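You operate a simulated robot arm through the tools that you are given. There is no shell and no other tool. Be economical: measure what you need, move in short steps, check, and stop when the job is done.

The job below is to be done with a simulated two-armed robot. You get a single attempt, and the scene is never put back.

JOB
Free the strap, slide the loose guard under it and pull it tight.
Fine: buckle lever shut before the pull; the green mark shows. Where these are worked on the way, their far stop is far enough and under half their travel is too little: buckle lever.

It is judged by the outcome, as a careful person would: the job done as asked, and still so three seconds after it is handed in. It fails if anything else is knocked over, pushed out of place, dropped, spilled or broken.

ROBOT AND FRAMES
Two 7-joint arms with fingered hands on one trunk, on a base that drives. Base frame: it is fixed to the floor where the robot stands at the start and does not move with it; the origin is under the middle of the robot, x ahead of it, y to its left, z up. Lengths are in m, angles in degrees, forces in N, time in s.
The left shoulder is at the start at [0.07, 0.149, 1.06], the right one opposite. With the tool pointing down near the work surface each hand reaches from about 0.38 to 0.78 m from the robot's upright axis, wherever it stands, measured 20 degrees to its own side. Places, roughly: buckle lever [0.7, 0, 0.8]; front edge of the strapped carton [0.6, -0.2, 0.7]; strap end [0.6, -0.2, 0.8]; strapped carton [0.7, 0, 0.4]. Payload 3.6 kg a hand.
Tool frame (each hand has its own): the origin (TCP) lies between the finger pads and is the grasp point; the fingertips stand 0.025 m ahead of it; z points along the fingers, y is the line along which they close. The gripper opens to 0.088 m. The gripper's body begins 0.029 m behind the TCP. The gripper is a hand of 4 fingers: y runs from the thumb to the fingers, the wrist lies at [-0.013, -0.097, -0.162] in the tool frame, and closing takes about 1.5 s.
Orientation is that of the tool frame in the base frame, as a unit quaternion [w, x, y, z]. With the fingers straight down and the wrist toward the robot, the tool's x, y and z point along [0, 1, 0], [1, 0, 0] and [0, 0, -1] of the base frame.

CONTROLS
- The arms move only by the tool servo_tool. It takes "left_motion", "right_motion" or both (then of equal length, played together; a hand with none holds still); each is a list of rows, each an object of numbers (a shift or turn left out is 0, a gripper value left out holds the last): "ax", "ay", "az": the turn, a rotation vector about the base's x, y, z in degrees; "tx", "ty", "tz": the shift along the base's x, y, z in m; "jaw": the opening in per cent of the stroke, from 0 (shut) to 100 (fully open). In form: [{"ax": .., "ay": .., "az": .., "tx": .., "ty": .., "tz": .., "jaw": ..}, ...]. A call has 1 to 20 rows; each row is the pose to reach, as a shift and turn from the pose commanded when the call began. Rows are played at 5 a second. More than 0.05 m and 8.6 degrees between two rows, or a gripper value outside its range, and nothing of the call is played. Where a pose cannot be reached the arm comes as near as it can. A force on the tool above 70 N (or 10 N above the force at the start of the call, whichever is more), or a blocked arm, ends the call early, and 0.2 s more pass. The fingers move at their own pace (about 0.045 m/s each) and stop on an object; they squeeze with about 33 N. The grip force told is the motor's: it shows also when the fingers shut on nothing. Time passes only in rows, and 0.2 s behind the last, so rows that repeat a pose let the fingers close. It gives the time, the measured TCP pose, the force on the tool (base axes), the opening and the grip force at its end, in the units of the frame above (readings bear some noise), with the torque about the TCP (base axes, N m) and any sound that the robot's microphone picked up.
- Cameras (640 x 400 px; columns grow to the right, rows downward): "scene" is now at [0.124, -0.0069, 1.2808]; the picture's right is [-0.14, -0.99, 0.00], its down [-0.69, 0.10, -0.71] and it looks along [0.70, -0.10, -0.70] (base axes); focal length 214 px, centre (320, 200). "left" rides on the left gripper at [-0.064, -0.083, -0.098] in its tool frame; the picture's right is [-0.62, -0.37, 0.69], its down [0.71, -0.63, 0.30] and it looks along [0.32, 0.68, 0.65] (tool axes); focal length 265 px, centre (320, 200). "right" rides on the right gripper at [0.064, -0.083, -0.098] in its tool frame; the picture's right is [-0.62, 0.37, -0.69], its down [-0.71, -0.63, 0.30] and it looks along [-0.32, 0.68, 0.65] (tool axes); focal length 265 px, centre (320, 200). There is no depth. A picture from a camera that has moved, and an enlarged one, comes with that camera's place and axes in the base frame and with its lens. The place of the scene camera against the robot may be out by one fixed shift of up to 0.012 m in any direction.
- camera(camera): a new picture of that camera. No time passes.
- move_column(by): slides the trunk up (or, below 0, down) by that many m; the arms and the scene camera ride with it, the base frame stays. It gives what a move gives, with no picture.
- roll_base(legs): drives the robot by 1 to 6 legs, each [ahead, left, turn to the left] in m, m and degrees, along the robot's own axes; the way and the turn of a leg run together, so that a leg with both is an arc; at most 1.5 m and 180 degrees a leg. The arms and the cameras ride along, it lands a little off, and it stops where it bumps. It gives what a move gives.
- preshape(shape, hand): the hand has 4 fingers and takes this shape, open, in about a second: jaw (thumb against the fingers, like two jaws); tri (thumb and two fingers); tip (a fingertip pinch); poke (one finger out to press); point (the index stretched); flat (the hand flat); cup (the hand cupped); fist (a fist). The gripper value then closes the fingers along that shape, each until it touches; the sizes above hold for jaw. It gives what a move gives, with no picture.
- turn_head(pan, tilt): turns the head with the scene camera to pan (to the left, within 86 degrees either way) and tilt (down, from -29 to 69), counted from straight ahead of the robot. It gives what a move gives.
- enlarge(camera, box): a new picture of the part [left, top, right, bottom] of that camera's present view, enlarged. No time passes.
- finish_job(): hands the job in; it is judged then, once.

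Work in short steps. Places have to be worked out from the pictures, the camera data and where the tool is seen: move nearer, look again, correct. Check each grasp and each placing, and mend what went wrong. You have 120 turns and 92 pictures in all, those below and enlarged ones among them. Open the grippers and draw the arms clear of the work before you hand the job in, unless the task says otherwise; then end with one line.

The tools are called after "Request:" by a JSON object that holds its "api" and its "payload". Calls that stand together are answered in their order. servo_tool: Moves the arms, as the interface text tells. Its arguments: {"type":"object","properties":{"left_motion":{"type":"array"},"right_motion":{"type":"array"}},"required":[]} The other tools are called the same way: move_column (by) slides the trunk up or down; preshape (shape, hand) gives the hand a shape; roll_base (legs) drives the base; turn_head (pan, tilt) turns the head that bears the scene camera; camera (camera) takes a picture; enlarge (camera, box) takes an enlarged picture of a part of a camera's view; finish_job () hands the job in.

At the start:

```text
t: 0.0
left_ee_pos: [0.562, 0.0872, 1.0576]
left_orientation: [0.0, 0.708, 0.707, 0.0]
left_contact_force: [-0.4, 0.1, -0.3]
left_ft_torque: [-0.01, 0.02, -0.01]
left_grip_width: 0.0875
left_finger_force: 0.1
left_shape: jaw
right_ee_pos: [0.4711, -0.3527, 1.1215]
right_orientation: [0.001, 0.707, 0.707, 0.0]
right_contact_force: [-0.7, 0.2, -0.6]
right_ft_torque: [0.01, -0.01, -0.02]
right_grip_width: 0.0874
right_finger_force: 0.0
right_shape: jaw
trunk travel left (down, up): [-0.55, 0.39]
robot x, y, heading: [-0.0052, -0.0025, 0.1]
head pan, tilt: [-8.2, 44.6]
```

scene: 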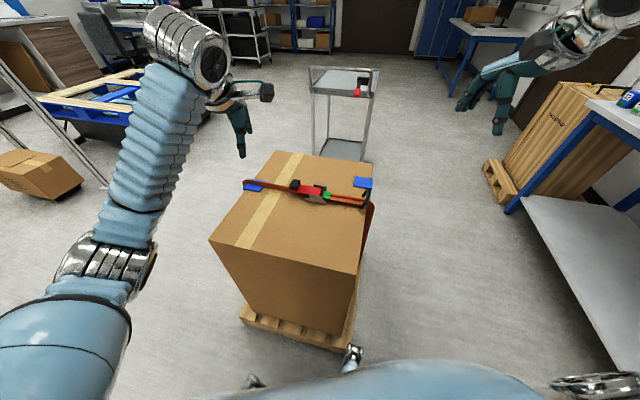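
right: 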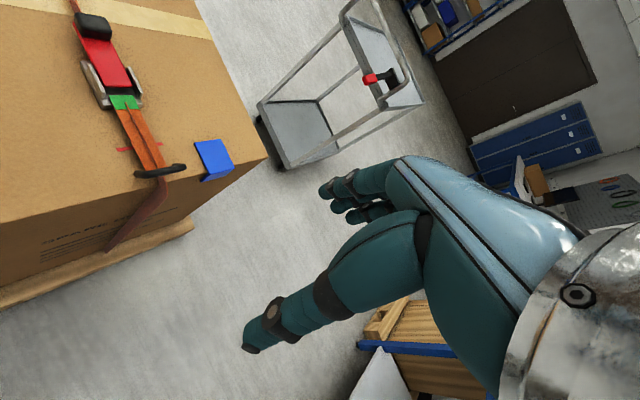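
left: 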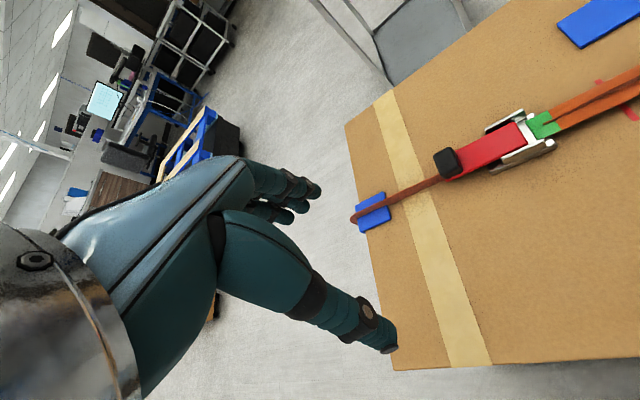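

I'll look closer at the buckle, the strap end and the loose guard.

Request:
{"api": "enlarge", "payload": {"camera": "scene", "box": [230, 150, 390, 250]}}

Request:
{"api": "enlarge", "payload": {"camera": "right", "box": [20, 0, 280, 260]}}

Request:
{"api": "enlarge", "payload": {"camera": "left", "box": [340, 0, 640, 240]}}

```text
4.00 times, centred on (310, 200) of scene
camera zoom: at [0.124, -0.0069, 1.2808], right [-0.14, -0.99, 0.0], down [-0.69, 0.1, -0.71], along [0.7, -0.1, -0.7], focal length 858 px, centre (360, 200)
```

zoom: 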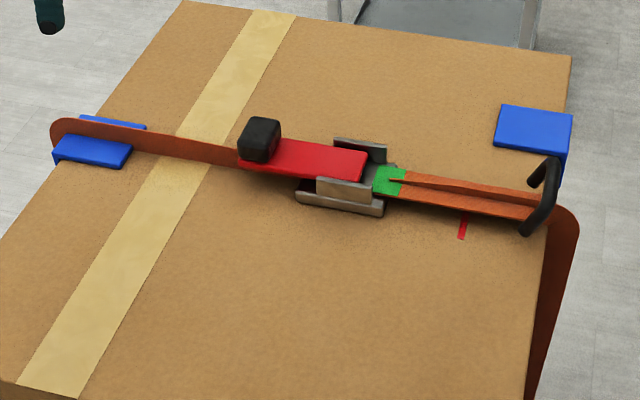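

```text
1.54 times, centred on (150, 130) of right
camera zoom: at [0.3877, -0.288, 1.2206], right [0.37, -0.62, 0.69], down [-0.63, -0.71, -0.3], along [0.68, -0.32, -0.65], focal length 408 px, centre (582, 308)
```

zoom: 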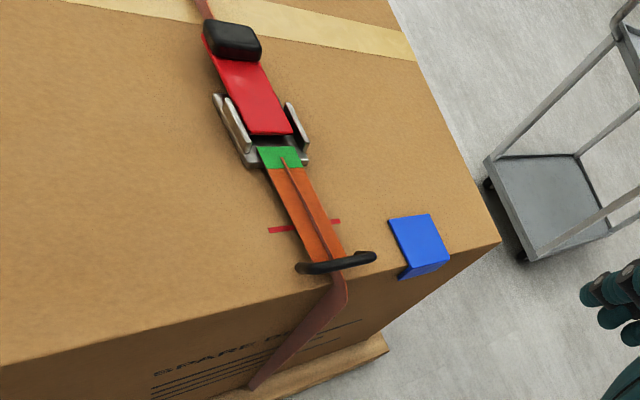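

```text
1.67 times, centred on (490, 120) of left
camera zoom: at [0.4792, 0.023, 1.1569], right [-0.37, -0.62, -0.69], down [-0.63, 0.71, -0.3], along [0.68, 0.32, -0.65], focal length 442 px, centre (37, 333)
```

zoom: 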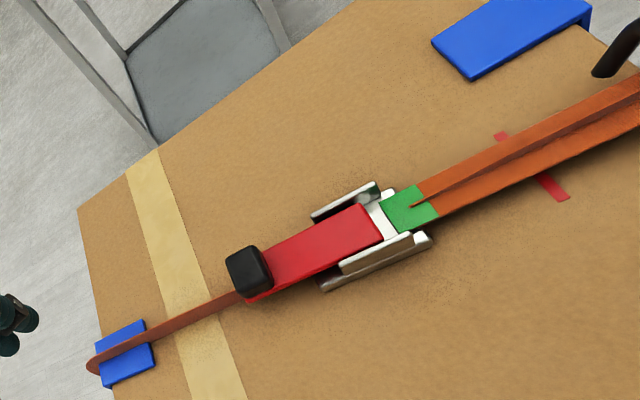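

Triangulation puts the black lever knob near (0.722, 0.0, 0.771), the carton top at z≈0.745, and the carton yawed about -24°. I'll bring the left hand above the knob with the jaws closing parallel to the lever's hinge, and check from there.

Request:
{"api": "servo_tool", "payload": {"left_motion": [{"az": -4, "tx": 0.03, "ty": -0.015, "tz": -0.02}, {"az": -8, "tx": 0.06, "ty": -0.03, "tz": -0.05}, {"az": -12, "tx": 0.085, "ty": -0.045, "tz": -0.08}, {"az": -16, "tx": 0.11, "ty": -0.06, "tz": -0.11}, {"az": -20, "tx": 0.135, "ty": -0.075, "tz": -0.14}, {"az": -24, "tx": 0.16, "ty": -0.087, "tz": -0.178}, {"az": -24, "tx": 0.16, "ty": -0.087, "tz": -0.178}]}}

Request:
{"api": "camera", "payload": {"camera": "left"}}

Request:
{"api": "enlarge", "payload": {"camera": "scene", "box": [230, 130, 390, 230]}}

Request:
{"api": "enlarge", "payload": {"camera": "right", "box": [0, 0, 280, 200]}}

```text
t: 1.6
left_ee_pos: [0.7199, 0.0004, 0.8801]
left_orientation: [0.001, 0.839, 0.544, 0.001]
left_contact_force: [0.3, 0.4, -0.5]
left_ft_torque: [-0.01, 0.0, -0.01]
left_grip_width: 0.0879
left_finger_force: 0.0
left_shape: jaw
right_ee_pos: [0.4696, -0.3511, 1.1217]
right_orientation: [0.0, 0.707, 0.708, 0.0]
right_contact_force: [0.3, 0.0, 0.1]
right_ft_torque: [-0.02, 0.0, -0.01]
right_grip_width: 0.0876
right_finger_force: 0.1
right_shape: jaw
trunk travel left (down, up): [-0.55, 0.39]
robot x, y, heading: [-0.0027, -0.0014, -0.1]
head pan, tilt: [-8.2, 44.6]
```

```text
85 pictures are left
camera left: at [0.619, -0.0249, 0.9784], right [-0.59, -0.42, -0.69], down [-0.28, 0.91, -0.31], along [0.76, 0.02, -0.65], focal length 265 px, centre (320, 200)
```

left: 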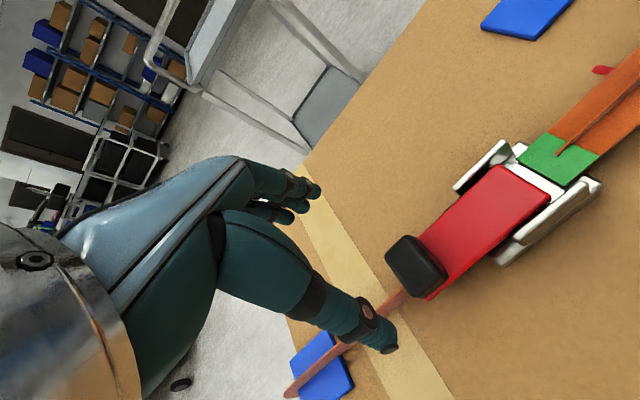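

```text
4.00 times, centred on (310, 180) of scene
camera zoom: at [0.1234, -0.0063, 1.2809], right [-0.14, -0.99, 0.0], down [-0.69, 0.1, -0.71], along [0.71, -0.1, -0.7], focal length 858 px, centre (360, 280)
```

zoom: 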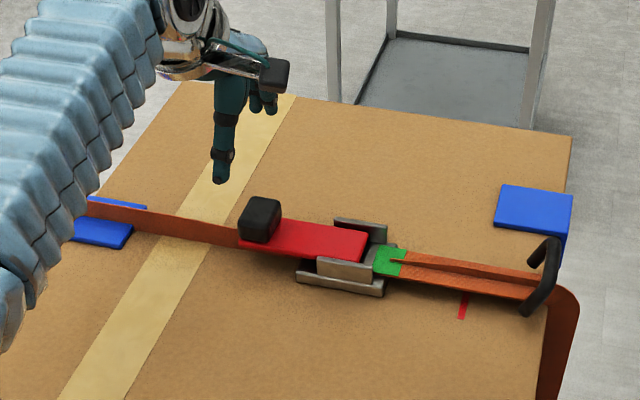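

```text
2.00 times, centred on (140, 100) of right
camera zoom: at [0.387, -0.2874, 1.2209], right [0.37, -0.62, 0.69], down [-0.63, -0.72, -0.3], along [0.68, -0.32, -0.65], focal length 531 px, centre (680, 400)
```

zoom: 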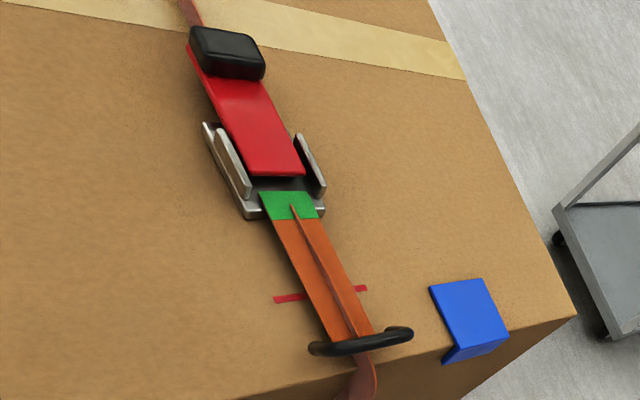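

The estimate is confirmed at (0.72, -0.005). I'll descend to TCP z≈0.782 straddling the knob and close.

Request:
{"api": "servo_tool", "payload": {"left_motion": [{"tz": -0.035, "ty": -0.004}, {"tz": -0.07, "ty": -0.004}, {"tz": -0.098, "ty": -0.004}, {"tz": -0.098, "ty": -0.004, "jaw": 0}, {"tz": -0.098, "ty": -0.004, "jaw": 0}, {"tz": -0.098, "ty": -0.004, "jaw": 0}, {"tz": -0.098, "ty": -0.004, "jaw": 0}, {"tz": -0.098, "ty": -0.004, "jaw": 0}, {"tz": -0.098, "ty": -0.004, "jaw": 0}, {"tz": -0.098, "ty": -0.004, "jaw": 0}]}}

Request:
{"api": "enlarge", "payload": {"camera": "scene", "box": [230, 130, 390, 230]}}

Request:
{"api": "camera", "payload": {"camera": "left"}}

```text
t: 3.8
left_ee_pos: [0.7264, 0.0125, 0.7796]
left_orientation: [-0.003, 0.833, 0.553, 0.003]
left_contact_force: [12.0, 4.9, 0.1]
left_ft_torque: [0.02, -0.13, 0.16]
left_grip_width: 0.0065
left_finger_force: 33.1
left_shape: jaw
right_ee_pos: [0.4734, -0.3505, 1.1215]
right_orientation: [-0.001, 0.708, 0.707, -0.002]
right_contact_force: [0.4, 0.5, -0.2]
right_ft_torque: [-0.04, -0.04, -0.04]
right_grip_width: 0.0876
right_finger_force: 0.1
right_shape: jaw
trunk travel left (down, up): [-0.55, 0.39]
robot x, y, heading: [-0.0041, 0.0033, -0.1]
head pan, tilt: [-8.2, 44.6]
```

```text
4.00 times, centred on (310, 180) of scene
camera zoom: at [0.126, -0.0062, 1.2806], right [-0.14, -0.99, 0.0], down [-0.7, 0.1, -0.71], along [0.7, -0.1, -0.7], focal length 858 px, centre (360, 280)
```

zoom: 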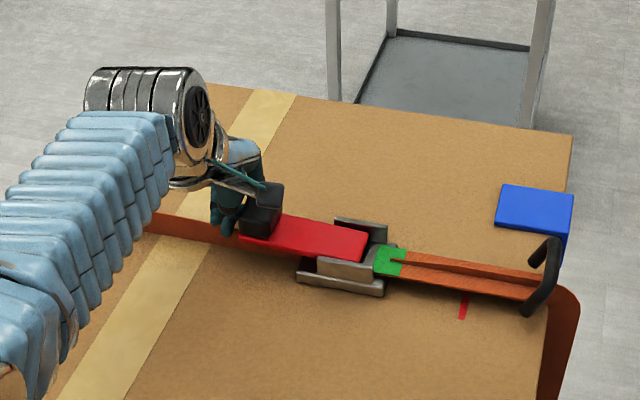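

```text
81 pictures are left
camera left: at [0.6251, -0.0151, 0.8784], right [-0.58, -0.42, -0.7], down [-0.3, 0.91, -0.3], along [0.76, 0.04, -0.65], focal length 265 px, centre (320, 200)
```

left: 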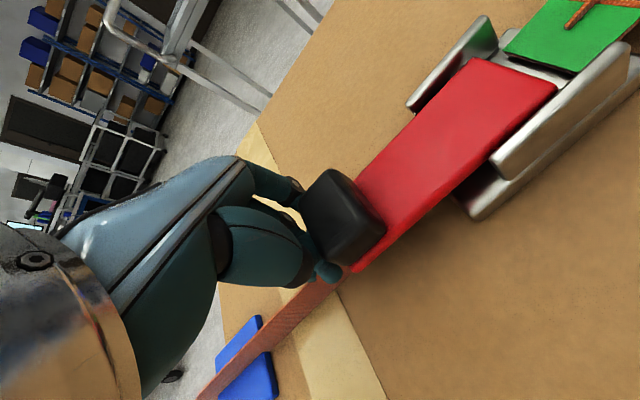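

The fingers slipped off the knob's +y end and closed beyond it. I'll open and re-look before regrasping further toward the buckle.

Request:
{"api": "servo_tool", "payload": {"left_motion": [{"jaw": 100}, {"jaw": 100}, {"jaw": 100}, {"jaw": 100}, {"jaw": 100}, {"jaw": 100}]}}

Request:
{"api": "camera", "payload": {"camera": "left"}}

Request:
{"api": "enlarge", "payload": {"camera": "scene", "box": [270, 160, 350, 210]}}

```text
t: 5.2
left_ee_pos: [0.7244, 0.0122, 0.7808]
left_orientation: [-0.003, 0.833, 0.553, 0.001]
left_contact_force: [0.1, -0.3, -0.8]
left_ft_torque: [-0.02, 0.02, 0.0]
left_grip_width: 0.0876
left_finger_force: 0.1
left_shape: jaw
right_ee_pos: [0.4713, -0.3502, 1.1222]
right_orientation: [-0.001, 0.708, 0.707, 0.0]
right_contact_force: [0.1, 0.5, -0.7]
right_ft_torque: [0.01, -0.02, 0.01]
right_grip_width: 0.0879
right_finger_force: 0.1
right_shape: jaw
trunk travel left (down, up): [-0.55, 0.39]
robot x, y, heading: [0.0017, 0.0005, 0.0]
head pan, tilt: [-8.2, 44.6]
```

```text
80 pictures are left
camera left: at [0.6234, -0.0159, 0.8794], right [-0.58, -0.43, -0.7], down [-0.3, 0.9, -0.3], along [0.76, 0.04, -0.65], focal length 265 px, centre (320, 200)
```

left: 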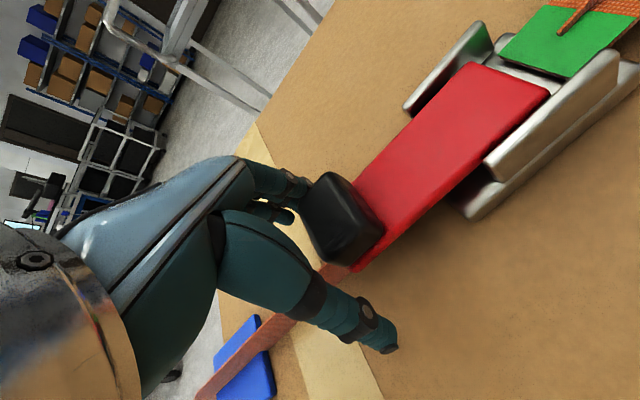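

```text
8.00 times, centred on (310, 185) of scene
camera zoom: at [0.1239, -0.007, 1.2808], right [-0.14, -0.99, 0.0], down [-0.69, 0.1, -0.71], along [0.71, -0.1, -0.7], focal length 1716 px, centre (400, 320)
```

zoom: 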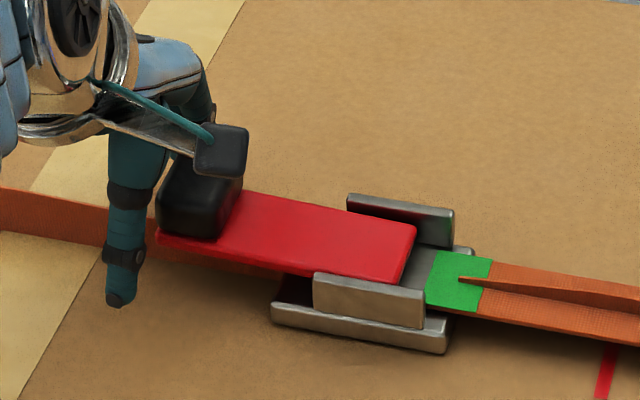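

The thumb sits about 3 cm past the knob's centre (+s side). I'll raise, shift about 3 cm toward the buckle and descend again.

Request:
{"api": "servo_tool", "payload": {"left_motion": [{"tz": 0.04}, {"tz": 0.06, "tx": -0.006, "ty": -0.014}, {"tz": 0.06, "tx": -0.012, "ty": -0.028}, {"tz": 0.03, "tx": -0.012, "ty": -0.028}, {"tz": 0.0, "tx": -0.012, "ty": -0.028}, {"tz": 0.0, "tx": -0.012, "ty": -0.028}]}}

Request:
{"api": "camera", "payload": {"camera": "left"}}

Request:
{"api": "enlarge", "payload": {"camera": "scene", "box": [270, 160, 350, 210]}}

```text
t: 6.8
left_ee_pos: [0.7328, 0.0305, 0.787]
left_orientation: [-0.001, 0.813, 0.582, 0.008]
left_contact_force: [0.0, 0.4, -0.3]
left_ft_torque: [0.03, -0.02, 0.01]
left_grip_width: 0.0878
left_finger_force: 0.1
left_shape: jaw
left hand out of reach, approached as far as the arm can: row 2, 3, 4
right_ee_pos: [0.4699, -0.3508, 1.1223]
right_orientation: [0.0, 0.706, 0.708, 0.0]
right_contact_force: [1.5, 0.9, -0.6]
right_ft_torque: [-0.03, -0.02, -0.03]
right_grip_width: 0.0875
right_finger_force: 0.1
right_shape: jaw
trunk travel left (down, up): [-0.55, 0.39]
robot x, y, heading: [-0.0003, 0.0015, 0.2]
head pan, tilt: [-8.2, 44.6]
stopped in row 6 (left hand): the arm was blocked; the commanded pose is now the measured one
```

```text
78 pictures are left
camera left: at [0.633, -0.0055, 0.8845], right [-0.54, -0.46, -0.7], down [-0.36, 0.88, -0.3], along [0.76, 0.09, -0.64], focal length 265 px, centre (320, 200)
```

left: 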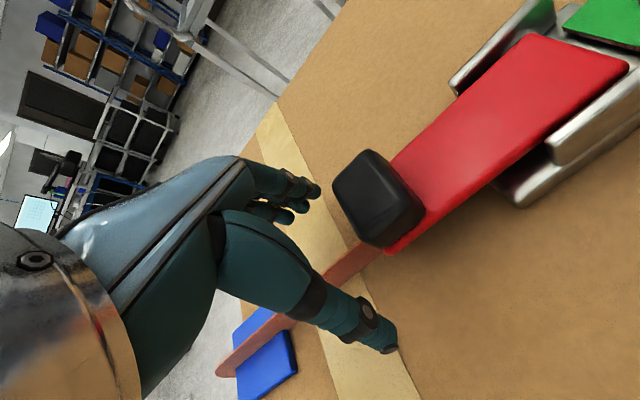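

```text
8.00 times, centred on (310, 185) of scene
camera zoom: at [0.1237, -0.0068, 1.2809], right [-0.14, -0.99, 0.0], down [-0.69, 0.1, -0.71], along [0.71, -0.1, -0.7], focal length 1716 px, centre (400, 320)
```

zoom: 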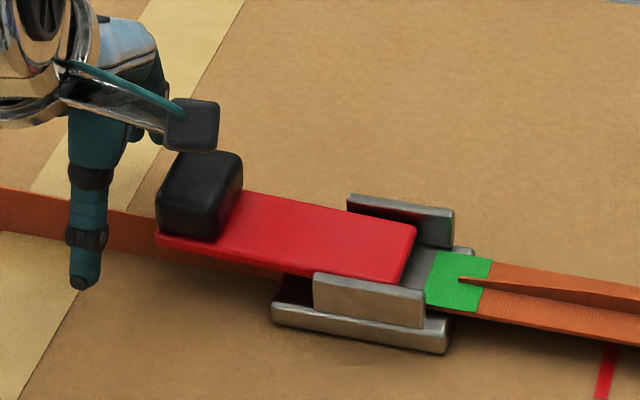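

The left arm is at its limit in this posture; turning the robot to face the carton squarely (heading ≈ -24°) should fix that. First I raise the left hand clear, then look down at the base clearance.

Request:
{"api": "servo_tool", "payload": {"left_motion": [{"tz": 0.04}, {"tz": 0.08}, {"tz": 0.12, "tx": -0.02, "ty": 0.01}, {"tz": 0.15, "tx": -0.06, "ty": 0.02, "az": 8}, {"tz": 0.18, "tx": -0.1, "ty": 0.03, "az": 16}, {"tz": 0.22, "tx": -0.13, "ty": 0.04, "az": 20}, {"tz": 0.25, "tx": -0.15, "ty": 0.05, "az": 20}]}}

Request:
{"api": "turn_head", "payload": {"pan": -8, "tilt": 69}}

Request:
{"api": "camera", "payload": {"camera": "scene"}}

```text
refused: row 4 steps farther than a row can; nothing moved
```

```text
t: 7.7
left_ee_pos: [0.7328, 0.029, 0.7878]
left_orientation: [-0.001, 0.813, 0.582, 0.007]
left_contact_force: [-0.4, -0.2, 0.1]
left_ft_torque: [-0.01, 0.0, 0.0]
left_grip_width: 0.0878
left_finger_force: 0.1
left_shape: jaw
right_ee_pos: [0.4712, -0.3508, 1.1212]
right_orientation: [0.001, 0.707, 0.707, 0.0]
right_contact_force: [-1.3, -0.3, -0.1]
right_ft_torque: [-0.05, -0.02, 0.0]
right_grip_width: 0.0876
right_finger_force: 0.1
right_shape: jaw
trunk travel left (down, up): [-0.55, 0.39]
robot x, y, heading: [0.0048, 0.0002, -0.1]
head pan, tilt: [-8.0, 68.8]
```

```text
76 pictures are left
camera scene: at [0.0983, -0.0034, 1.2514], right [-0.14, -0.99, 0.0], down [-0.92, 0.13, -0.36], along [0.36, -0.05, -0.93], focal length 214 px, centre (320, 200)
```

scene: 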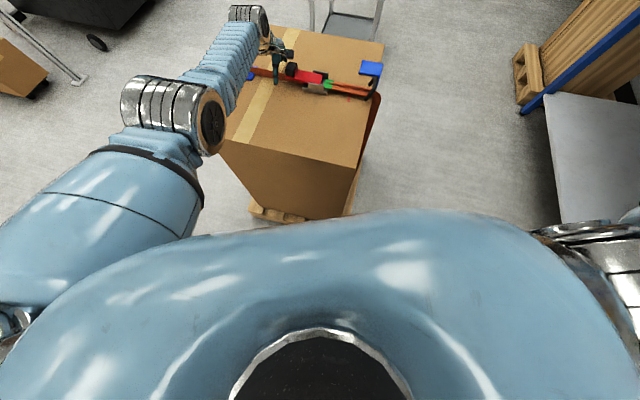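

The base isn't visible, so I'll drive cautiously. First I retract the left hand with smaller steps.

Request:
{"api": "servo_tool", "payload": {"left_motion": [{"tz": 0.04}, {"tz": 0.08}, {"tz": 0.12, "tx": -0.02, "ty": 0.01}, {"tz": 0.14, "tx": -0.05, "ty": 0.02, "az": 6}, {"tz": 0.17, "tx": -0.08, "ty": 0.03, "az": 12}, {"tz": 0.2, "tx": -0.11, "ty": 0.04, "az": 18}, {"tz": 0.23, "tx": -0.14, "ty": 0.05, "az": 24}, {"tz": 0.26, "tx": -0.17, "ty": 0.06, "az": 24}]}}

Request:
{"api": "turn_head", "payload": {"pan": 0, "tilt": 48}}

```text
t: 9.4
left_ee_pos: [0.7228, 0.0899, 1.0759]
left_orientation: [0.005, 0.617, 0.787, -0.003]
left_contact_force: [0.2, 0.3, -0.3]
left_ft_torque: [-0.02, -0.01, 0.0]
left_grip_width: 0.0879
left_finger_force: 0.0
left_shape: jaw
left hand out of reach, approached as far as the arm can: row 1, 2, 3, 4, 5, 6, 7, 8
right_ee_pos: [0.4687, -0.351, 1.1233]
right_orientation: [0.001, 0.706, 0.708, 0.001]
right_contact_force: [0.5, 0.3, 0.4]
right_ft_torque: [-0.02, -0.01, 0.0]
right_grip_width: 0.0874
right_finger_force: 0.1
right_shape: jaw
trunk travel left (down, up): [-0.55, 0.39]
robot x, y, heading: [-0.0024, 0.0015, 0.1]
head pan, tilt: [-8.0, 68.8]
stopped in row 8 (left hand): the arm was blocked; the commanded pose is now the measured one
```

```text
t: 10.2
left_ee_pos: [0.7261, 0.0887, 1.0732]
left_orientation: [0.003, 0.617, 0.787, -0.004]
left_contact_force: [0.4, 0.5, -0.3]
left_ft_torque: [-0.03, 0.01, 0.03]
left_grip_width: 0.088
left_finger_force: 0.0
left_shape: jaw
right_ee_pos: [0.4719, -0.3516, 1.1205]
right_orientation: [0.0, 0.707, 0.707, 0.0]
right_contact_force: [-0.1, 0.5, -0.3]
right_ft_torque: [0.01, 0.02, 0.02]
right_grip_width: 0.0878
right_finger_force: 0.1
right_shape: jaw
trunk travel left (down, up): [-0.55, 0.39]
robot x, y, heading: [-0.0003, -0.0022, -0.1]
head pan, tilt: [0.0, 48.0]
```

The left arm didn't retract in x as commanded. I'll check its posture.

Request:
{"api": "servo_tool", "payload": {"left_motion": [{"tx": -0.03, "ty": 0.01, "az": -6}, {"tx": -0.06, "ty": 0.02, "az": -12}, {"tx": -0.09, "ty": 0.03, "az": -14}, {"tx": -0.12, "ty": 0.04, "az": -14}, {"tx": -0.15, "ty": 0.05, "az": -14}, {"tx": -0.15, "ty": 0.05, "az": -14}]}}

Request:
{"api": "camera", "payload": {"camera": "scene"}}

```text
t: 11.6
left_ee_pos: [0.7139, 0.1128, 1.1298]
left_orientation: [0.003, 0.708, 0.706, -0.003]
left_contact_force: [-0.2, 0.0, 0.5]
left_ft_torque: [0.0, 0.0, -0.01]
left_grip_width: 0.0879
left_finger_force: 0.1
left_shape: jaw
left hand out of reach, approached as far as the arm can: row 1, 2, 3, 4, 5, 6
right_ee_pos: [0.4711, -0.3515, 1.1212]
right_orientation: [0.0, 0.706, 0.708, 0.0]
right_contact_force: [0.1, 1.0, 0.3]
right_ft_torque: [0.04, -0.02, -0.01]
right_grip_width: 0.0874
right_finger_force: 0.1
right_shape: jaw
trunk travel left (down, up): [-0.55, 0.39]
robot x, y, heading: [0.0027, -0.0029, -0.1]
head pan, tilt: [0.0, 48.0]
```

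```text
75 pictures are left
camera scene: at [0.1219, 0.0044, 1.2761], right [0.0, -1.0, 0.0], down [-0.74, 0.0, -0.67], along [0.67, 0.0, -0.74], focal length 214 px, centre (320, 200)
```

scene: 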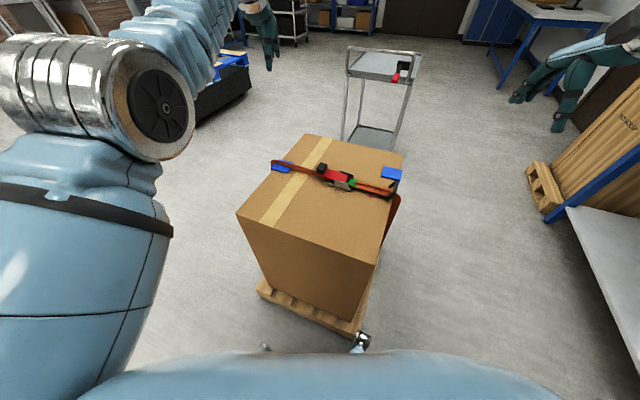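

I'll zoom in on the floor between base and pallet — those metal bits may be the robot's front casters.

Request:
{"api": "enlarge", "payload": {"camera": "scene", "box": [230, 260, 430, 385]}}

```text
3.20 times, centred on (330, 322) of scene
camera zoom: at [0.1219, 0.0044, 1.2761], right [0.0, -1.0, 0.0], down [-0.74, 0.0, -0.67], along [0.67, 0.0, -0.74], focal length 686 px, centre (288, -192)
```

zoom: 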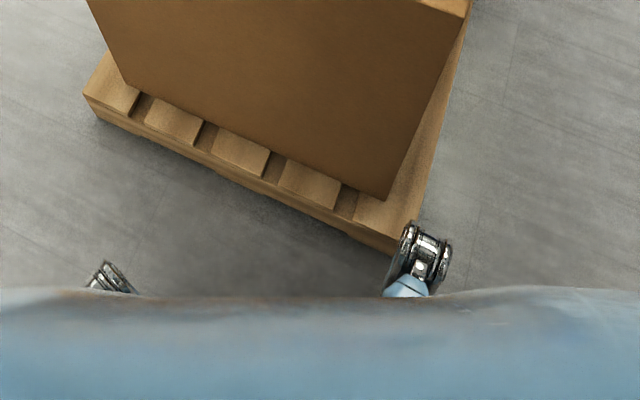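

The right caster sits next to the pallet corner; turning right swings it away, and facing square leaves ~4 cm. First I'll get the left arm out of its awkward posture by moving it left and down.

Request:
{"api": "servo_tool", "payload": {"left_motion": [{"ty": 0.04}, {"ty": 0.08}, {"ty": 0.12}, {"ty": 0.15, "tx": -0.02}, {"ty": 0.15, "tx": -0.05}, {"ty": 0.15, "tx": -0.08}, {"ty": 0.15, "tx": -0.11}, {"ty": 0.15, "tx": -0.14, "tz": -0.02}, {"ty": 0.15, "tx": -0.16, "tz": -0.04}]}}

```text
t: 13.6
left_ee_pos: [0.7017, 0.2892, 1.1589]
left_orientation: [0.003, 0.708, 0.706, -0.005]
left_contact_force: [-0.2, -0.8, -0.4]
left_ft_torque: [-0.02, 0.0, -0.02]
left_grip_width: 0.088
left_finger_force: 0.0
left_shape: jaw
left hand out of reach, approached as far as the arm can: row 1, 2, 3, 4, 5, 6, 7, 8, 9
right_ee_pos: [0.4712, -0.3498, 1.122]
right_orientation: [0.0, 0.707, 0.707, -0.001]
right_contact_force: [-0.3, 0.1, -0.2]
right_ft_torque: [0.0, -0.04, -0.03]
right_grip_width: 0.088
right_finger_force: 0.1
right_shape: jaw
trunk travel left (down, up): [-0.55, 0.39]
robot x, y, heading: [0.0045, 0.0011, -0.0]
head pan, tilt: [0.0, 48.0]
```

Still stuck in x. I'll try freeing the wrist by tilting the fingers forward while pulling back.

Request:
{"api": "servo_tool", "payload": {"left_motion": [{"ay": -7}, {"ay": -14}, {"ay": -21}, {"ay": -28, "tx": -0.03}, {"ay": -28, "tx": -0.07}, {"ay": -28, "tx": -0.11}, {"ay": -28, "tx": -0.14}, {"ay": -28, "tx": -0.14}]}}

Request:
{"api": "camera", "payload": {"camera": "scene"}}

```text
t: 15.4
left_ee_pos: [0.7385, 0.3202, 1.2625]
left_orientation: [0.173, 0.688, 0.684, 0.168]
left_contact_force: [-0.4, -0.3, 0.1]
left_ft_torque: [0.03, 0.01, -0.02]
left_grip_width: 0.088
left_finger_force: 0.1
left_shape: jaw
left hand out of reach, approached as far as the arm can: row 1, 2, 3, 4, 5, 6, 7, 8
right_ee_pos: [0.4718, -0.3512, 1.1204]
right_orientation: [-0.001, 0.706, 0.708, -0.002]
right_contact_force: [-0.6, 0.9, -0.2]
right_ft_torque: [-0.01, -0.03, 0.01]
right_grip_width: 0.0878
right_finger_force: 0.1
right_shape: jaw
trunk travel left (down, up): [-0.55, 0.39]
robot x, y, heading: [0.0007, -0.0029, -0.0]
head pan, tilt: [0.0, 48.0]
```

```text
73 pictures are left
camera scene: at [0.123, 0.0045, 1.2759], right [0.0, -1.0, 0.0], down [-0.74, 0.0, -0.67], along [0.67, 0.0, -0.74], focal length 214 px, centre (320, 200)
```

scene: 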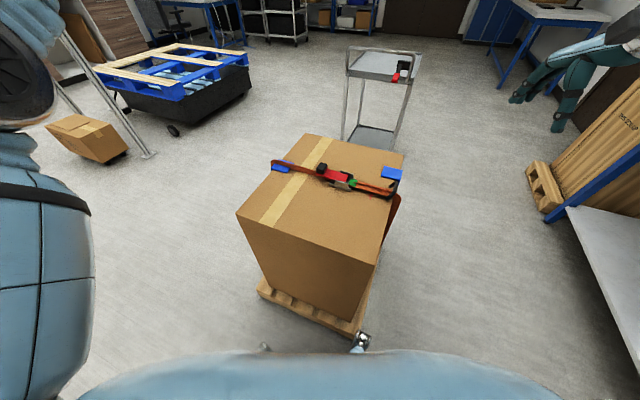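

Tilting forward made it worse; the opposite tilt with lowering should relieve the wrist limit.

Request:
{"api": "servo_tool", "payload": {"left_motion": [{"ay": 7, "tz": -0.03}, {"ay": 14, "tz": -0.06}, {"ay": 21, "tz": -0.1}, {"ay": 28, "tz": -0.14}, {"ay": 35, "tz": -0.18}, {"ay": 42, "tz": -0.2}, {"ay": 48, "tz": -0.2}, {"ay": 48, "tz": -0.2}]}}

```text
t: 17.2
left_ee_pos: [0.6714, 0.3119, 1.0451]
left_orientation: [-0.119, 0.698, 0.695, -0.126]
left_contact_force: [-0.8, -0.2, 0.0]
left_ft_torque: [-0.02, 0.02, 0.02]
left_grip_width: 0.0881
left_finger_force: 0.0
left_shape: jaw
left hand out of reach, approached as far as the arm can: row 2, 3, 4, 5, 6, 7, 8
right_ee_pos: [0.4701, -0.3517, 1.1238]
right_orientation: [0.001, 0.706, 0.708, 0.0]
right_contact_force: [-0.5, -0.3, 0.2]
right_ft_torque: [0.02, -0.01, -0.01]
right_grip_width: 0.0875
right_finger_force: 0.1
right_shape: jaw
trunk travel left (down, up): [-0.55, 0.39]
robot x, y, heading: [0.0011, 0.0004, 0.1]
head pan, tilt: [0.0, 48.0]
```

It responds downward. I'll continue down and back.

Request:
{"api": "servo_tool", "payload": {"left_motion": [{"tz": -0.04}, {"tz": -0.08}, {"tz": -0.12, "tx": -0.02}, {"tz": -0.12, "tx": -0.06}, {"tz": -0.12, "tx": -0.1}, {"tz": -0.12, "tx": -0.14}, {"tz": -0.12, "tx": -0.14, "ay": -7}, {"tz": -0.12, "tx": -0.14, "ay": -14}, {"tz": -0.12, "tx": -0.14, "ay": -20}]}}

Request:
{"api": "camera", "payload": {"camera": "scene"}}

```text
t: 19.2
left_ee_pos: [0.5319, 0.3136, 0.9223]
left_orientation: [0.003, 0.708, 0.706, -0.002]
left_contact_force: [0.6, 0.5, -0.6]
left_ft_torque: [-0.01, -0.01, 0.0]
left_grip_width: 0.088
left_finger_force: 0.1
left_shape: jaw
right_ee_pos: [0.4698, -0.352, 1.1214]
right_orientation: [-0.001, 0.706, 0.708, 0.0]
right_contact_force: [-0.3, -0.3, -0.6]
right_ft_torque: [-0.03, 0.01, 0.0]
right_grip_width: 0.0876
right_finger_force: 0.1
right_shape: jaw
trunk travel left (down, up): [-0.55, 0.39]
robot x, y, heading: [0.0004, 0.0008, 0.1]
head pan, tilt: [0.0, 48.0]
```

```text
72 pictures are left
camera scene: at [0.1216, 0.0042, 1.2761], right [0.0, -1.0, 0.0], down [-0.74, 0.0, -0.67], along [0.67, 0.0, -0.74], focal length 214 px, centre (320, 200)
```

scene: 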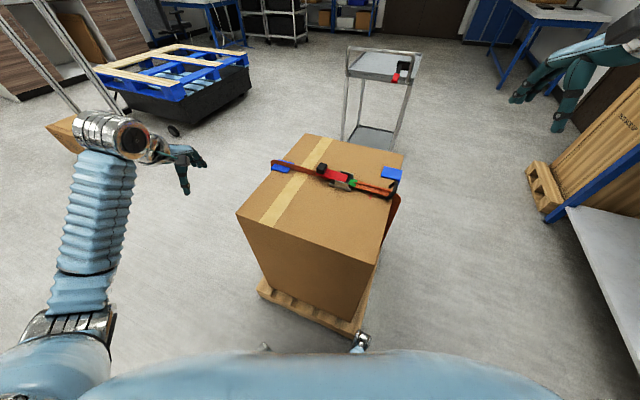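

The arm is free again. Now turn to face the carton squarely (-24°) and sidestep left 0.17 m.

Request:
{"api": "roll_base", "payload": {"legs": [[0, 0, -24], [0, 0.17, 0]]}}

Request:
{"api": "camera", "payload": {"camera": "scene"}}

```text
t: 24.9
left_ee_pos: [0.6818, 0.23, 0.923]
left_orientation: [0.003, 0.838, 0.546, -0.004]
left_contact_force: [0.1, -0.2, 0.8]
left_ft_torque: [-0.02, -0.03, 0.01]
left_grip_width: 0.0881
left_finger_force: 0.1
left_shape: jaw
right_ee_pos: [0.3592, -0.3556, 1.1212]
right_orientation: [0.0, 0.837, 0.547, 0.001]
right_contact_force: [0.8, 0.1, -0.8]
right_ft_torque: [0.01, -0.02, 0.01]
right_grip_width: 0.0876
right_finger_force: 0.1
right_shape: jaw
trunk travel left (down, up): [-0.55, 0.39]
robot x, y, heading: [0.0686, 0.1601, -23.8]
head pan, tilt: [0.0, 48.0]
```

```text
71 pictures are left
camera scene: at [0.1811, 0.1115, 1.276], right [-0.4, -0.92, 0.0], down [-0.68, 0.3, -0.67], along [0.61, -0.27, -0.74], focal length 214 px, centre (320, 200)
```

scene: 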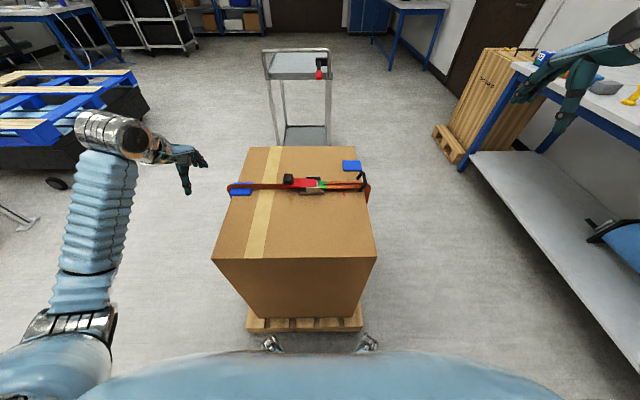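

Now square to the carton. Bring the left hand over the knob at z≈0.85 and check alignment.

Request:
{"api": "servo_tool", "payload": {"left_motion": [{"tx": 0.006, "ty": -0.04, "tz": -0.01}, {"tx": 0.012, "ty": -0.08, "tz": -0.02}, {"tx": 0.018, "ty": -0.12, "tz": -0.03}, {"tx": 0.024, "ty": -0.16, "tz": -0.045}, {"tx": 0.03, "ty": -0.2, "tz": -0.06}, {"tx": 0.038, "ty": -0.236, "tz": -0.073}, {"tx": 0.038, "ty": -0.236, "tz": -0.073}]}}

Request:
{"api": "camera", "payload": {"camera": "left"}}

Request:
{"api": "enlarge", "payload": {"camera": "scene", "box": [240, 145, 384, 235]}}

```text
t: 26.5
left_ee_pos: [0.7225, -0.0054, 0.8479]
left_orientation: [0.003, 0.838, 0.546, -0.004]
left_contact_force: [-0.1, -0.3, -0.8]
left_ft_torque: [0.01, 0.02, -0.01]
left_grip_width: 0.0879
left_finger_force: 0.1
left_shape: jaw
right_ee_pos: [0.3577, -0.3532, 1.1224]
right_orientation: [0.0, 0.837, 0.547, 0.0]
right_contact_force: [0.3, -0.6, 0.2]
right_ft_torque: [-0.01, 0.0, 0.0]
right_grip_width: 0.0877
right_finger_force: 0.2
right_shape: jaw
trunk travel left (down, up): [-0.55, 0.39]
robot x, y, heading: [0.0722, 0.1589, -23.9]
head pan, tilt: [0.0, 48.0]
```

```text
70 pictures are left
camera left: at [0.6209, -0.03, 0.9463], right [-0.59, -0.42, -0.69], down [-0.29, 0.91, -0.31], along [0.75, 0.01, -0.66], focal length 265 px, centre (320, 200)
```

left: 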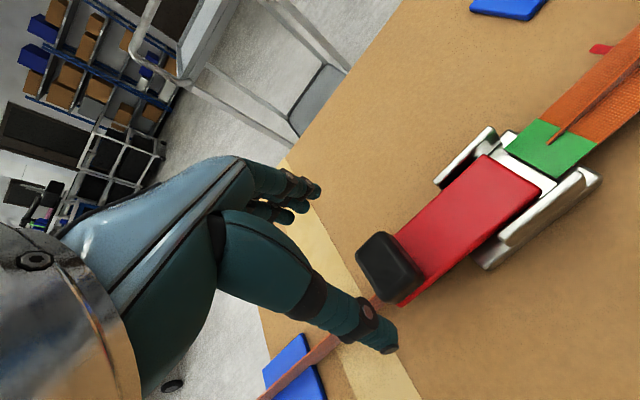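

```text
4.44 times, centred on (312, 190) of scene
camera zoom: at [0.1807, 0.1133, 1.2761], right [-0.4, -0.92, 0.0], down [-0.68, 0.3, -0.67], along [0.61, -0.27, -0.74], focal length 953 px, centre (356, 244)
```

zoom: 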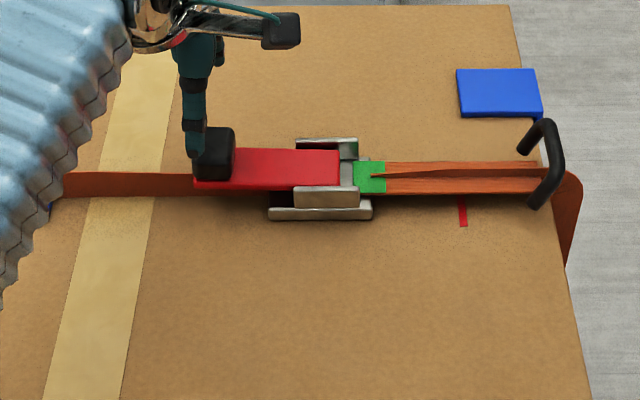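

The pads line up with the knob (within ~5 mm). Descend to z≈0.78 with a 5 mm nudge toward the buckle, then close.

Request:
{"api": "servo_tool", "payload": {"left_motion": [{"tx": -0.002, "ty": -0.004, "tz": -0.035}, {"tx": -0.002, "ty": -0.004, "tz": -0.068}, {"tx": -0.002, "ty": -0.004, "tz": -0.068}, {"tx": -0.002, "ty": -0.004, "tz": -0.068}]}}

Request:
{"api": "camera", "payload": {"camera": "left"}}

Request:
{"api": "enlarge", "payload": {"camera": "scene", "box": [240, 145, 384, 235]}}

```text
t: 27.5
left_ee_pos: [0.7199, -0.0093, 0.7783]
left_orientation: [0.003, 0.839, 0.545, -0.005]
left_contact_force: [-0.2, 0.0, 0.7]
left_ft_torque: [0.0, -0.01, -0.02]
left_grip_width: 0.0882
left_finger_force: 0.1
left_shape: jaw
right_ee_pos: [0.3599, -0.354, 1.1221]
right_orientation: [0.0, 0.837, 0.548, 0.0]
right_contact_force: [-0.3, -0.5, -0.3]
right_ft_torque: [0.0, 0.03, -0.01]
right_grip_width: 0.0877
right_finger_force: 0.1
right_shape: jaw
trunk travel left (down, up): [-0.55, 0.39]
robot x, y, heading: [0.0685, 0.164, -23.6]
head pan, tilt: [0.0, 48.0]
```

```text
68 pictures are left
camera left: at [0.6175, -0.0339, 0.8781], right [-0.59, -0.42, -0.69], down [-0.29, 0.91, -0.31], along [0.75, 0.01, -0.66], focal length 265 px, centre (320, 200)
```

left: 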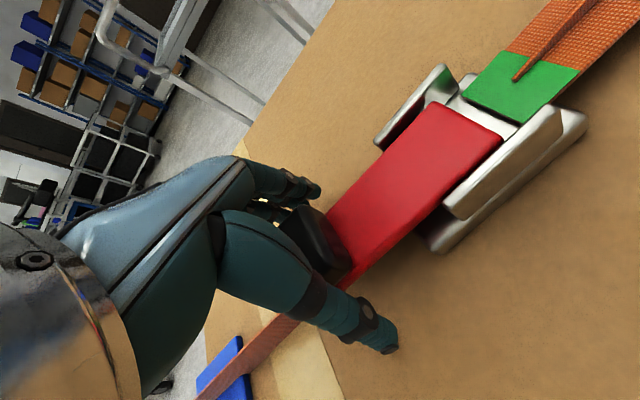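

```text
4.44 times, centred on (312, 190) of scene
camera zoom: at [0.181, 0.1123, 1.276], right [-0.4, -0.92, 0.0], down [-0.68, 0.3, -0.67], along [0.61, -0.27, -0.74], focal length 953 px, centre (356, 244)
```

zoom: 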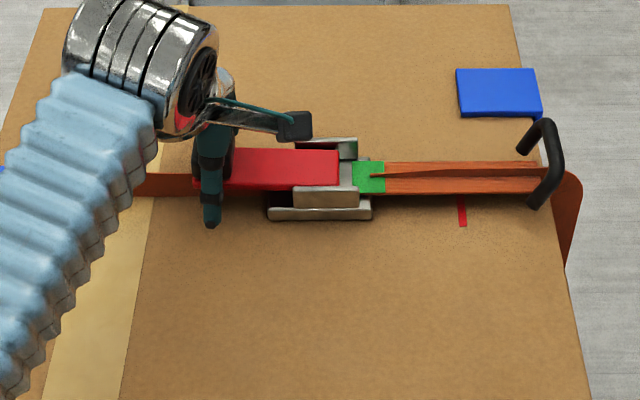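

Well straddled this time. Close the fingers.

Request:
{"api": "servo_tool", "payload": {"left_motion": [{"jaw": 0}, {"jaw": 0}, {"jaw": 0}, {"jaw": 0}, {"jaw": 0}, {"jaw": 0}, {"jaw": 0}]}}

Request:
{"api": "camera", "payload": {"camera": "left"}}

```text
t: 29.1
left_ee_pos: [0.7187, -0.0075, 0.7797]
left_orientation: [0.002, 0.838, 0.546, -0.004]
left_contact_force: [-8.6, 4.3, -1.2]
left_ft_torque: [0.07, 0.06, 0.01]
left_grip_width: 0.0277
left_finger_force: 32.6
left_shape: jaw
right_ee_pos: [0.3581, -0.3534, 1.1229]
right_orientation: [0.001, 0.837, 0.547, 0.0]
right_contact_force: [-0.1, -0.3, 1.3]
right_ft_torque: [0.01, 0.01, 0.0]
right_grip_width: 0.0878
right_finger_force: 0.0
right_shape: jaw
trunk travel left (down, up): [-0.55, 0.39]
robot x, y, heading: [0.0696, 0.1621, -23.6]
head pan, tilt: [0.0, 48.0]
```

```text
66 pictures are left
camera left: at [0.6164, -0.0333, 0.8785], right [-0.59, -0.42, -0.69], down [-0.29, 0.91, -0.31], along [0.75, 0.01, -0.66], focal length 265 px, centre (320, 200)
```

left: 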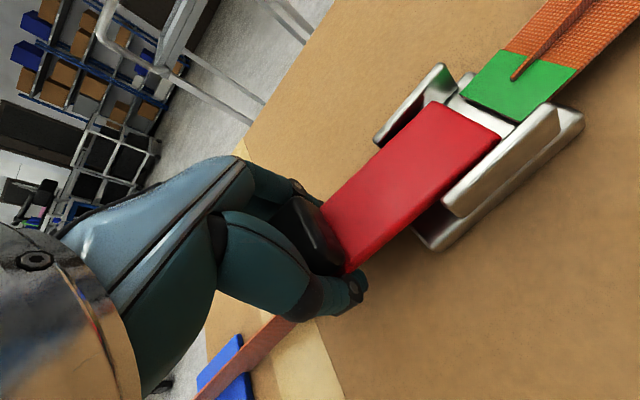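

Firm grip (27.7 mm). Now lift the knob along an arc of ~0.085–0.09 m radius about the buckle hinge, the first 30°.

Request:
{"api": "servo_tool", "payload": {"left_motion": [{"tz": 0.015, "tx": -0.0005, "ty": -0.001}, {"tz": 0.03, "tx": -0.002, "ty": -0.005}, {"tz": 0.044, "tx": -0.005, "ty": -0.011}, {"tz": 0.044, "tx": -0.005, "ty": -0.011}]}}

Request:
{"api": "enlarge", "payload": {"camera": "scene", "box": [240, 145, 384, 235]}}

```text
t: 30.1
left_ee_pos: [0.712, -0.021, 0.8234]
left_orientation: [0.002, 0.839, 0.544, -0.005]
left_contact_force: [-15.4, -0.7, -9.5]
left_ft_torque: [0.13, 0.01, 0.08]
left_grip_width: 0.0262
left_finger_force: 33.1
left_shape: jaw
right_ee_pos: [0.3581, -0.3546, 1.1211]
right_orientation: [-0.001, 0.837, 0.548, 0.0]
right_contact_force: [-0.2, -0.4, -0.2]
right_ft_torque: [0.0, 0.01, -0.01]
right_grip_width: 0.0878
right_finger_force: 0.0
right_shape: jaw
trunk travel left (down, up): [-0.55, 0.39]
robot x, y, heading: [0.0687, 0.1571, -24.0]
head pan, tilt: [0.0, 48.0]
```

```text
4.44 times, centred on (312, 190) of scene
camera zoom: at [0.1797, 0.1116, 1.276], right [-0.4, -0.92, 0.0], down [-0.68, 0.3, -0.67], along [0.61, -0.27, -0.74], focal length 953 px, centre (356, 244)
```

zoom: 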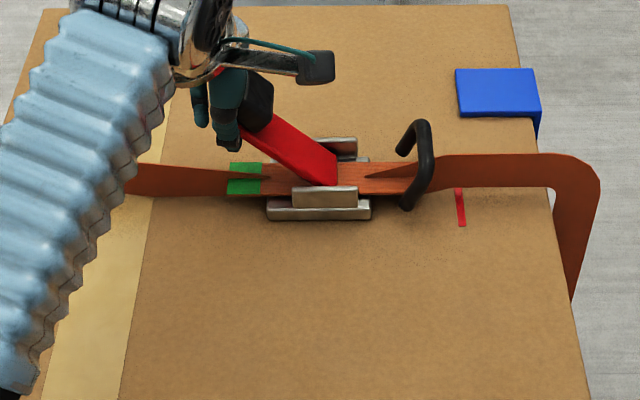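

The lever opens and the strap slackens nicely. Continue the arc toward 90°.

Request:
{"api": "servo_tool", "payload": {"left_motion": [{"tx": -0.005, "ty": -0.012, "tz": 0.016}, {"tx": -0.012, "ty": -0.028, "tz": 0.03}, {"tx": -0.02, "ty": -0.046, "tz": 0.038}, {"tx": -0.029, "ty": -0.066, "tz": 0.041}, {"tx": -0.029, "ty": -0.066, "tz": 0.041}]}}

Request:
{"api": "enlarge", "payload": {"camera": "scene", "box": [240, 145, 384, 235]}}

```text
t: 31.1
left_ee_pos: [0.7071, -0.0499, 0.8604]
left_orientation: [-0.015, 0.822, 0.569, 0.015]
left_contact_force: [16.8, 43.8, 1.2]
left_ft_torque: [0.24, 0.03, -0.2]
left_grip_width: 0.0179
left_finger_force: 33.4
left_shape: jaw
right_ee_pos: [0.3601, -0.3553, 1.122]
right_orientation: [0.0, 0.837, 0.547, 0.001]
right_contact_force: [0.2, -0.4, 0.3]
right_ft_torque: [0.09, -0.05, 0.0]
right_grip_width: 0.0876
right_finger_force: 0.0
right_shape: jaw
trunk travel left (down, up): [-0.55, 0.39]
robot x, y, heading: [0.0712, 0.1591, -23.4]
head pan, tilt: [0.0, 48.0]
stopped in row 4 (left hand): the force on the tool passed its limit at 79 N (the readings are from after the stop); the commanded pose is now the measured one
```

```text
4.44 times, centred on (312, 190) of scene
camera zoom: at [0.1799, 0.112, 1.2763], right [-0.4, -0.92, 0.0], down [-0.68, 0.3, -0.67], along [0.61, -0.27, -0.74], focal length 953 px, centre (356, 244)
```

zoom: 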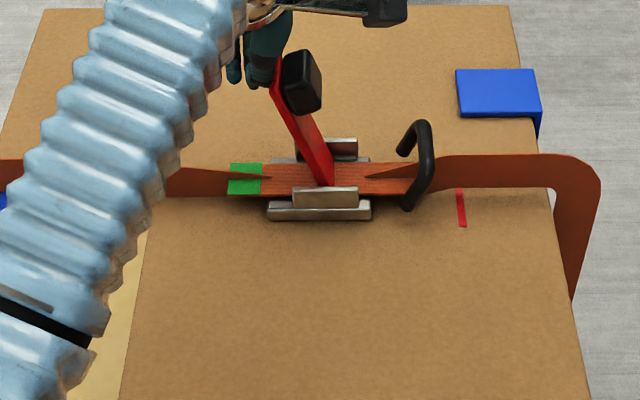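

The lever is up about 70° and pushed against a hard stop. I release, back away to +s, and check that it stays open.

Request:
{"api": "servo_tool", "payload": {"left_motion": [{"tx": 0.006, "ty": 0.014, "tz": 0.0, "jaw": 60}, {"tx": 0.014, "ty": 0.032, "tz": 0.01, "jaw": 60}, {"tx": 0.022, "ty": 0.05, "tz": 0.03, "jaw": 60}, {"tx": 0.03, "ty": 0.07, "tz": 0.06, "jaw": 60}, {"tx": 0.03, "ty": 0.1, "tz": 0.08, "jaw": 60}]}}

Request:
{"api": "enlarge", "payload": {"camera": "scene", "box": [240, 145, 384, 235]}}

Request:
{"api": "camera", "payload": {"camera": "right"}}

```text
t: 32.3
left_ee_pos: [0.7321, 0.0383, 0.942]
left_orientation: [-0.007, 0.828, 0.56, 0.007]
left_contact_force: [0.3, -0.6, 0.1]
left_ft_torque: [-0.04, 0.01, -0.03]
left_grip_width: 0.0522
left_finger_force: 0.1
left_shape: jaw
right_ee_pos: [0.3597, -0.3519, 1.1227]
right_orientation: [0.0, 0.837, 0.547, 0.0]
right_contact_force: [0.2, 0.5, 0.6]
right_ft_torque: [-0.05, -0.02, -0.02]
right_grip_width: 0.0878
right_finger_force: 0.0
right_shape: jaw
trunk travel left (down, up): [-0.55, 0.39]
robot x, y, heading: [0.0708, 0.1566, -23.5]
head pan, tilt: [0.0, 48.0]
```

```text
4.44 times, centred on (312, 190) of scene
camera zoom: at [0.1816, 0.1153, 1.2761], right [-0.4, -0.92, 0.0], down [-0.68, 0.3, -0.67], along [0.61, -0.27, -0.74], focal length 953 px, centre (356, 244)
```

zoom: 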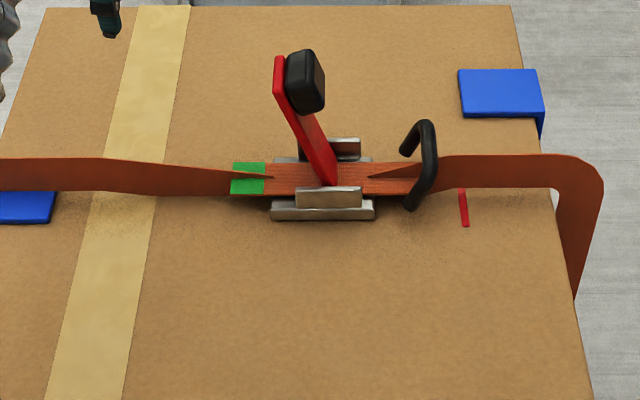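

```text
62 pictures are left
camera right: at [0.3096, -0.2598, 1.2214], right [0.09, -0.71, 0.69], down [-0.86, -0.4, -0.3], along [0.5, -0.57, -0.65], focal length 265 px, centre (320, 200)
```

right: 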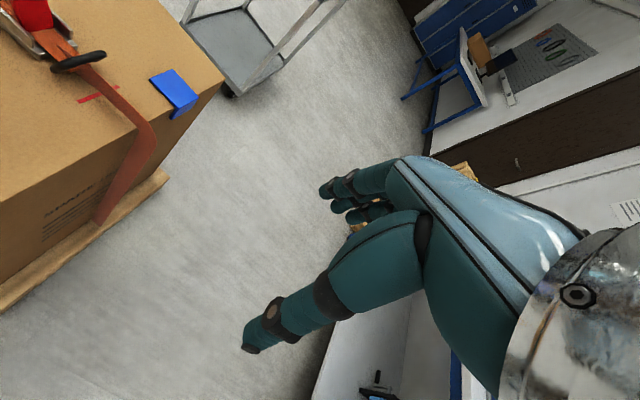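

The lever stays open and the strap is slack, bowed up at the edge. The guard must slide ~0.13 m toward me along the edge; I'll set the right hand to poke and bring it over the guard's far side.

Request:
{"api": "preshape", "payload": {"hand": "right", "shape": "poke"}}

Request:
{"api": "servo_tool", "payload": {"right_motion": [{"tx": 0.04, "ty": 0.0, "tz": -0.01}, {"tx": 0.08, "ty": 0.0, "tz": -0.03}, {"tx": 0.12, "ty": 0.0, "tz": -0.05}, {"tx": 0.16, "ty": 0.0, "tz": -0.07}, {"tx": 0.2, "ty": 0.005, "tz": -0.09}, {"tx": 0.24, "ty": 0.01, "tz": -0.11}, {"tx": 0.28, "ty": 0.02, "tz": -0.13}, {"tx": 0.32, "ty": 0.03, "tz": -0.15}, {"tx": 0.35, "ty": 0.04, "tz": -0.17}, {"tx": 0.38, "ty": 0.05, "tz": -0.18}, {"tx": 0.4, "ty": 0.06, "tz": -0.2}]}}

Request:
{"api": "camera", "payload": {"camera": "right"}}

Request:
{"api": "camera", "payload": {"camera": "scene"}}

```text
t: 33.2
left_ee_pos: [0.7311, 0.0355, 0.9416]
left_orientation: [-0.009, 0.828, 0.561, 0.009]
left_contact_force: [-0.4, -0.2, 0.2]
left_ft_torque: [-0.02, 0.0, 0.0]
left_grip_width: 0.0524
left_finger_force: 0.1
left_shape: jaw
right_ee_pos: [0.3587, -0.3546, 1.123]
right_orientation: [-0.001, 0.837, 0.547, 0.001]
right_contact_force: [-0.6, 1.4, 0.3]
right_ft_torque: [-0.01, -0.02, 0.01]
right_grip_width: 0.0002
right_finger_force: 0.0
right_shape: poke
trunk travel left (down, up): [-0.55, 0.39]
robot x, y, heading: [0.0715, 0.1587, -23.8]
head pan, tilt: [0.0, 48.0]
```

```text
t: 35.6
left_ee_pos: [0.7314, 0.0361, 0.9427]
left_orientation: [-0.008, 0.828, 0.56, 0.007]
left_contact_force: [0.1, -0.2, 1.1]
left_ft_torque: [0.02, 0.01, -0.01]
left_grip_width: 0.0524
left_finger_force: 0.2
left_shape: jaw
right_ee_pos: [0.6223, -0.3024, 0.9476]
right_orientation: [0.0, 0.836, 0.549, 0.001]
right_contact_force: [0.8, -0.1, 0.6]
right_ft_torque: [0.01, -0.01, 0.0]
right_grip_width: 0.0
right_finger_force: 0.0
right_shape: poke
right hand out of reach, approached as far as the arm can: row 7, 8, 9, 10, 11
trunk travel left (down, up): [-0.55, 0.39]
robot x, y, heading: [0.0699, 0.1606, -23.5]
head pan, tilt: [0.0, 48.0]
```

```text
61 pictures are left
camera right: at [0.5716, -0.2093, 1.0459], right [0.09, -0.72, 0.69], down [-0.86, -0.4, -0.31], along [0.5, -0.57, -0.65], focal length 265 px, centre (320, 200)
```

right: 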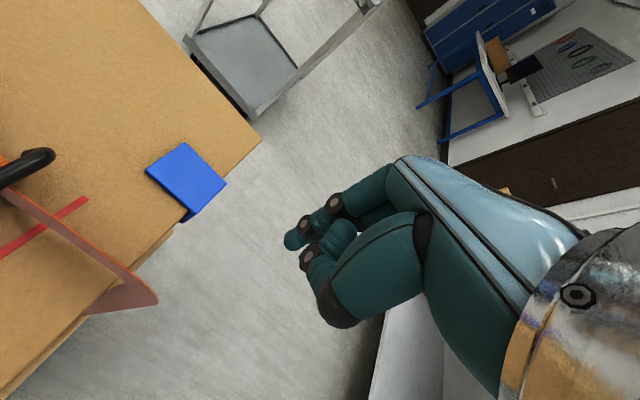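

```text
60 pictures are left
camera scene: at [0.1809, 0.1131, 1.2761], right [-0.4, -0.92, 0.0], down [-0.68, 0.3, -0.67], along [0.61, -0.27, -0.74], focal length 214 px, centre (320, 200)
```

scene: 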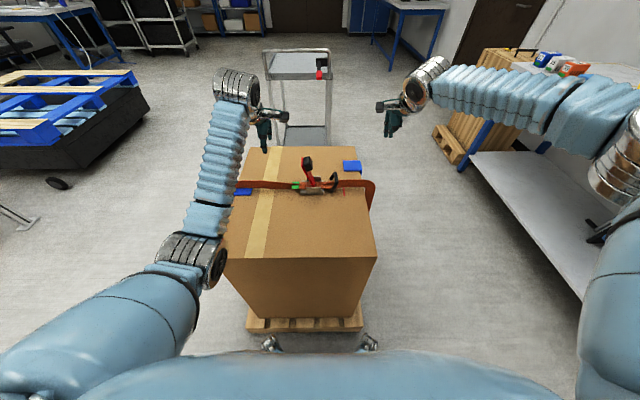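

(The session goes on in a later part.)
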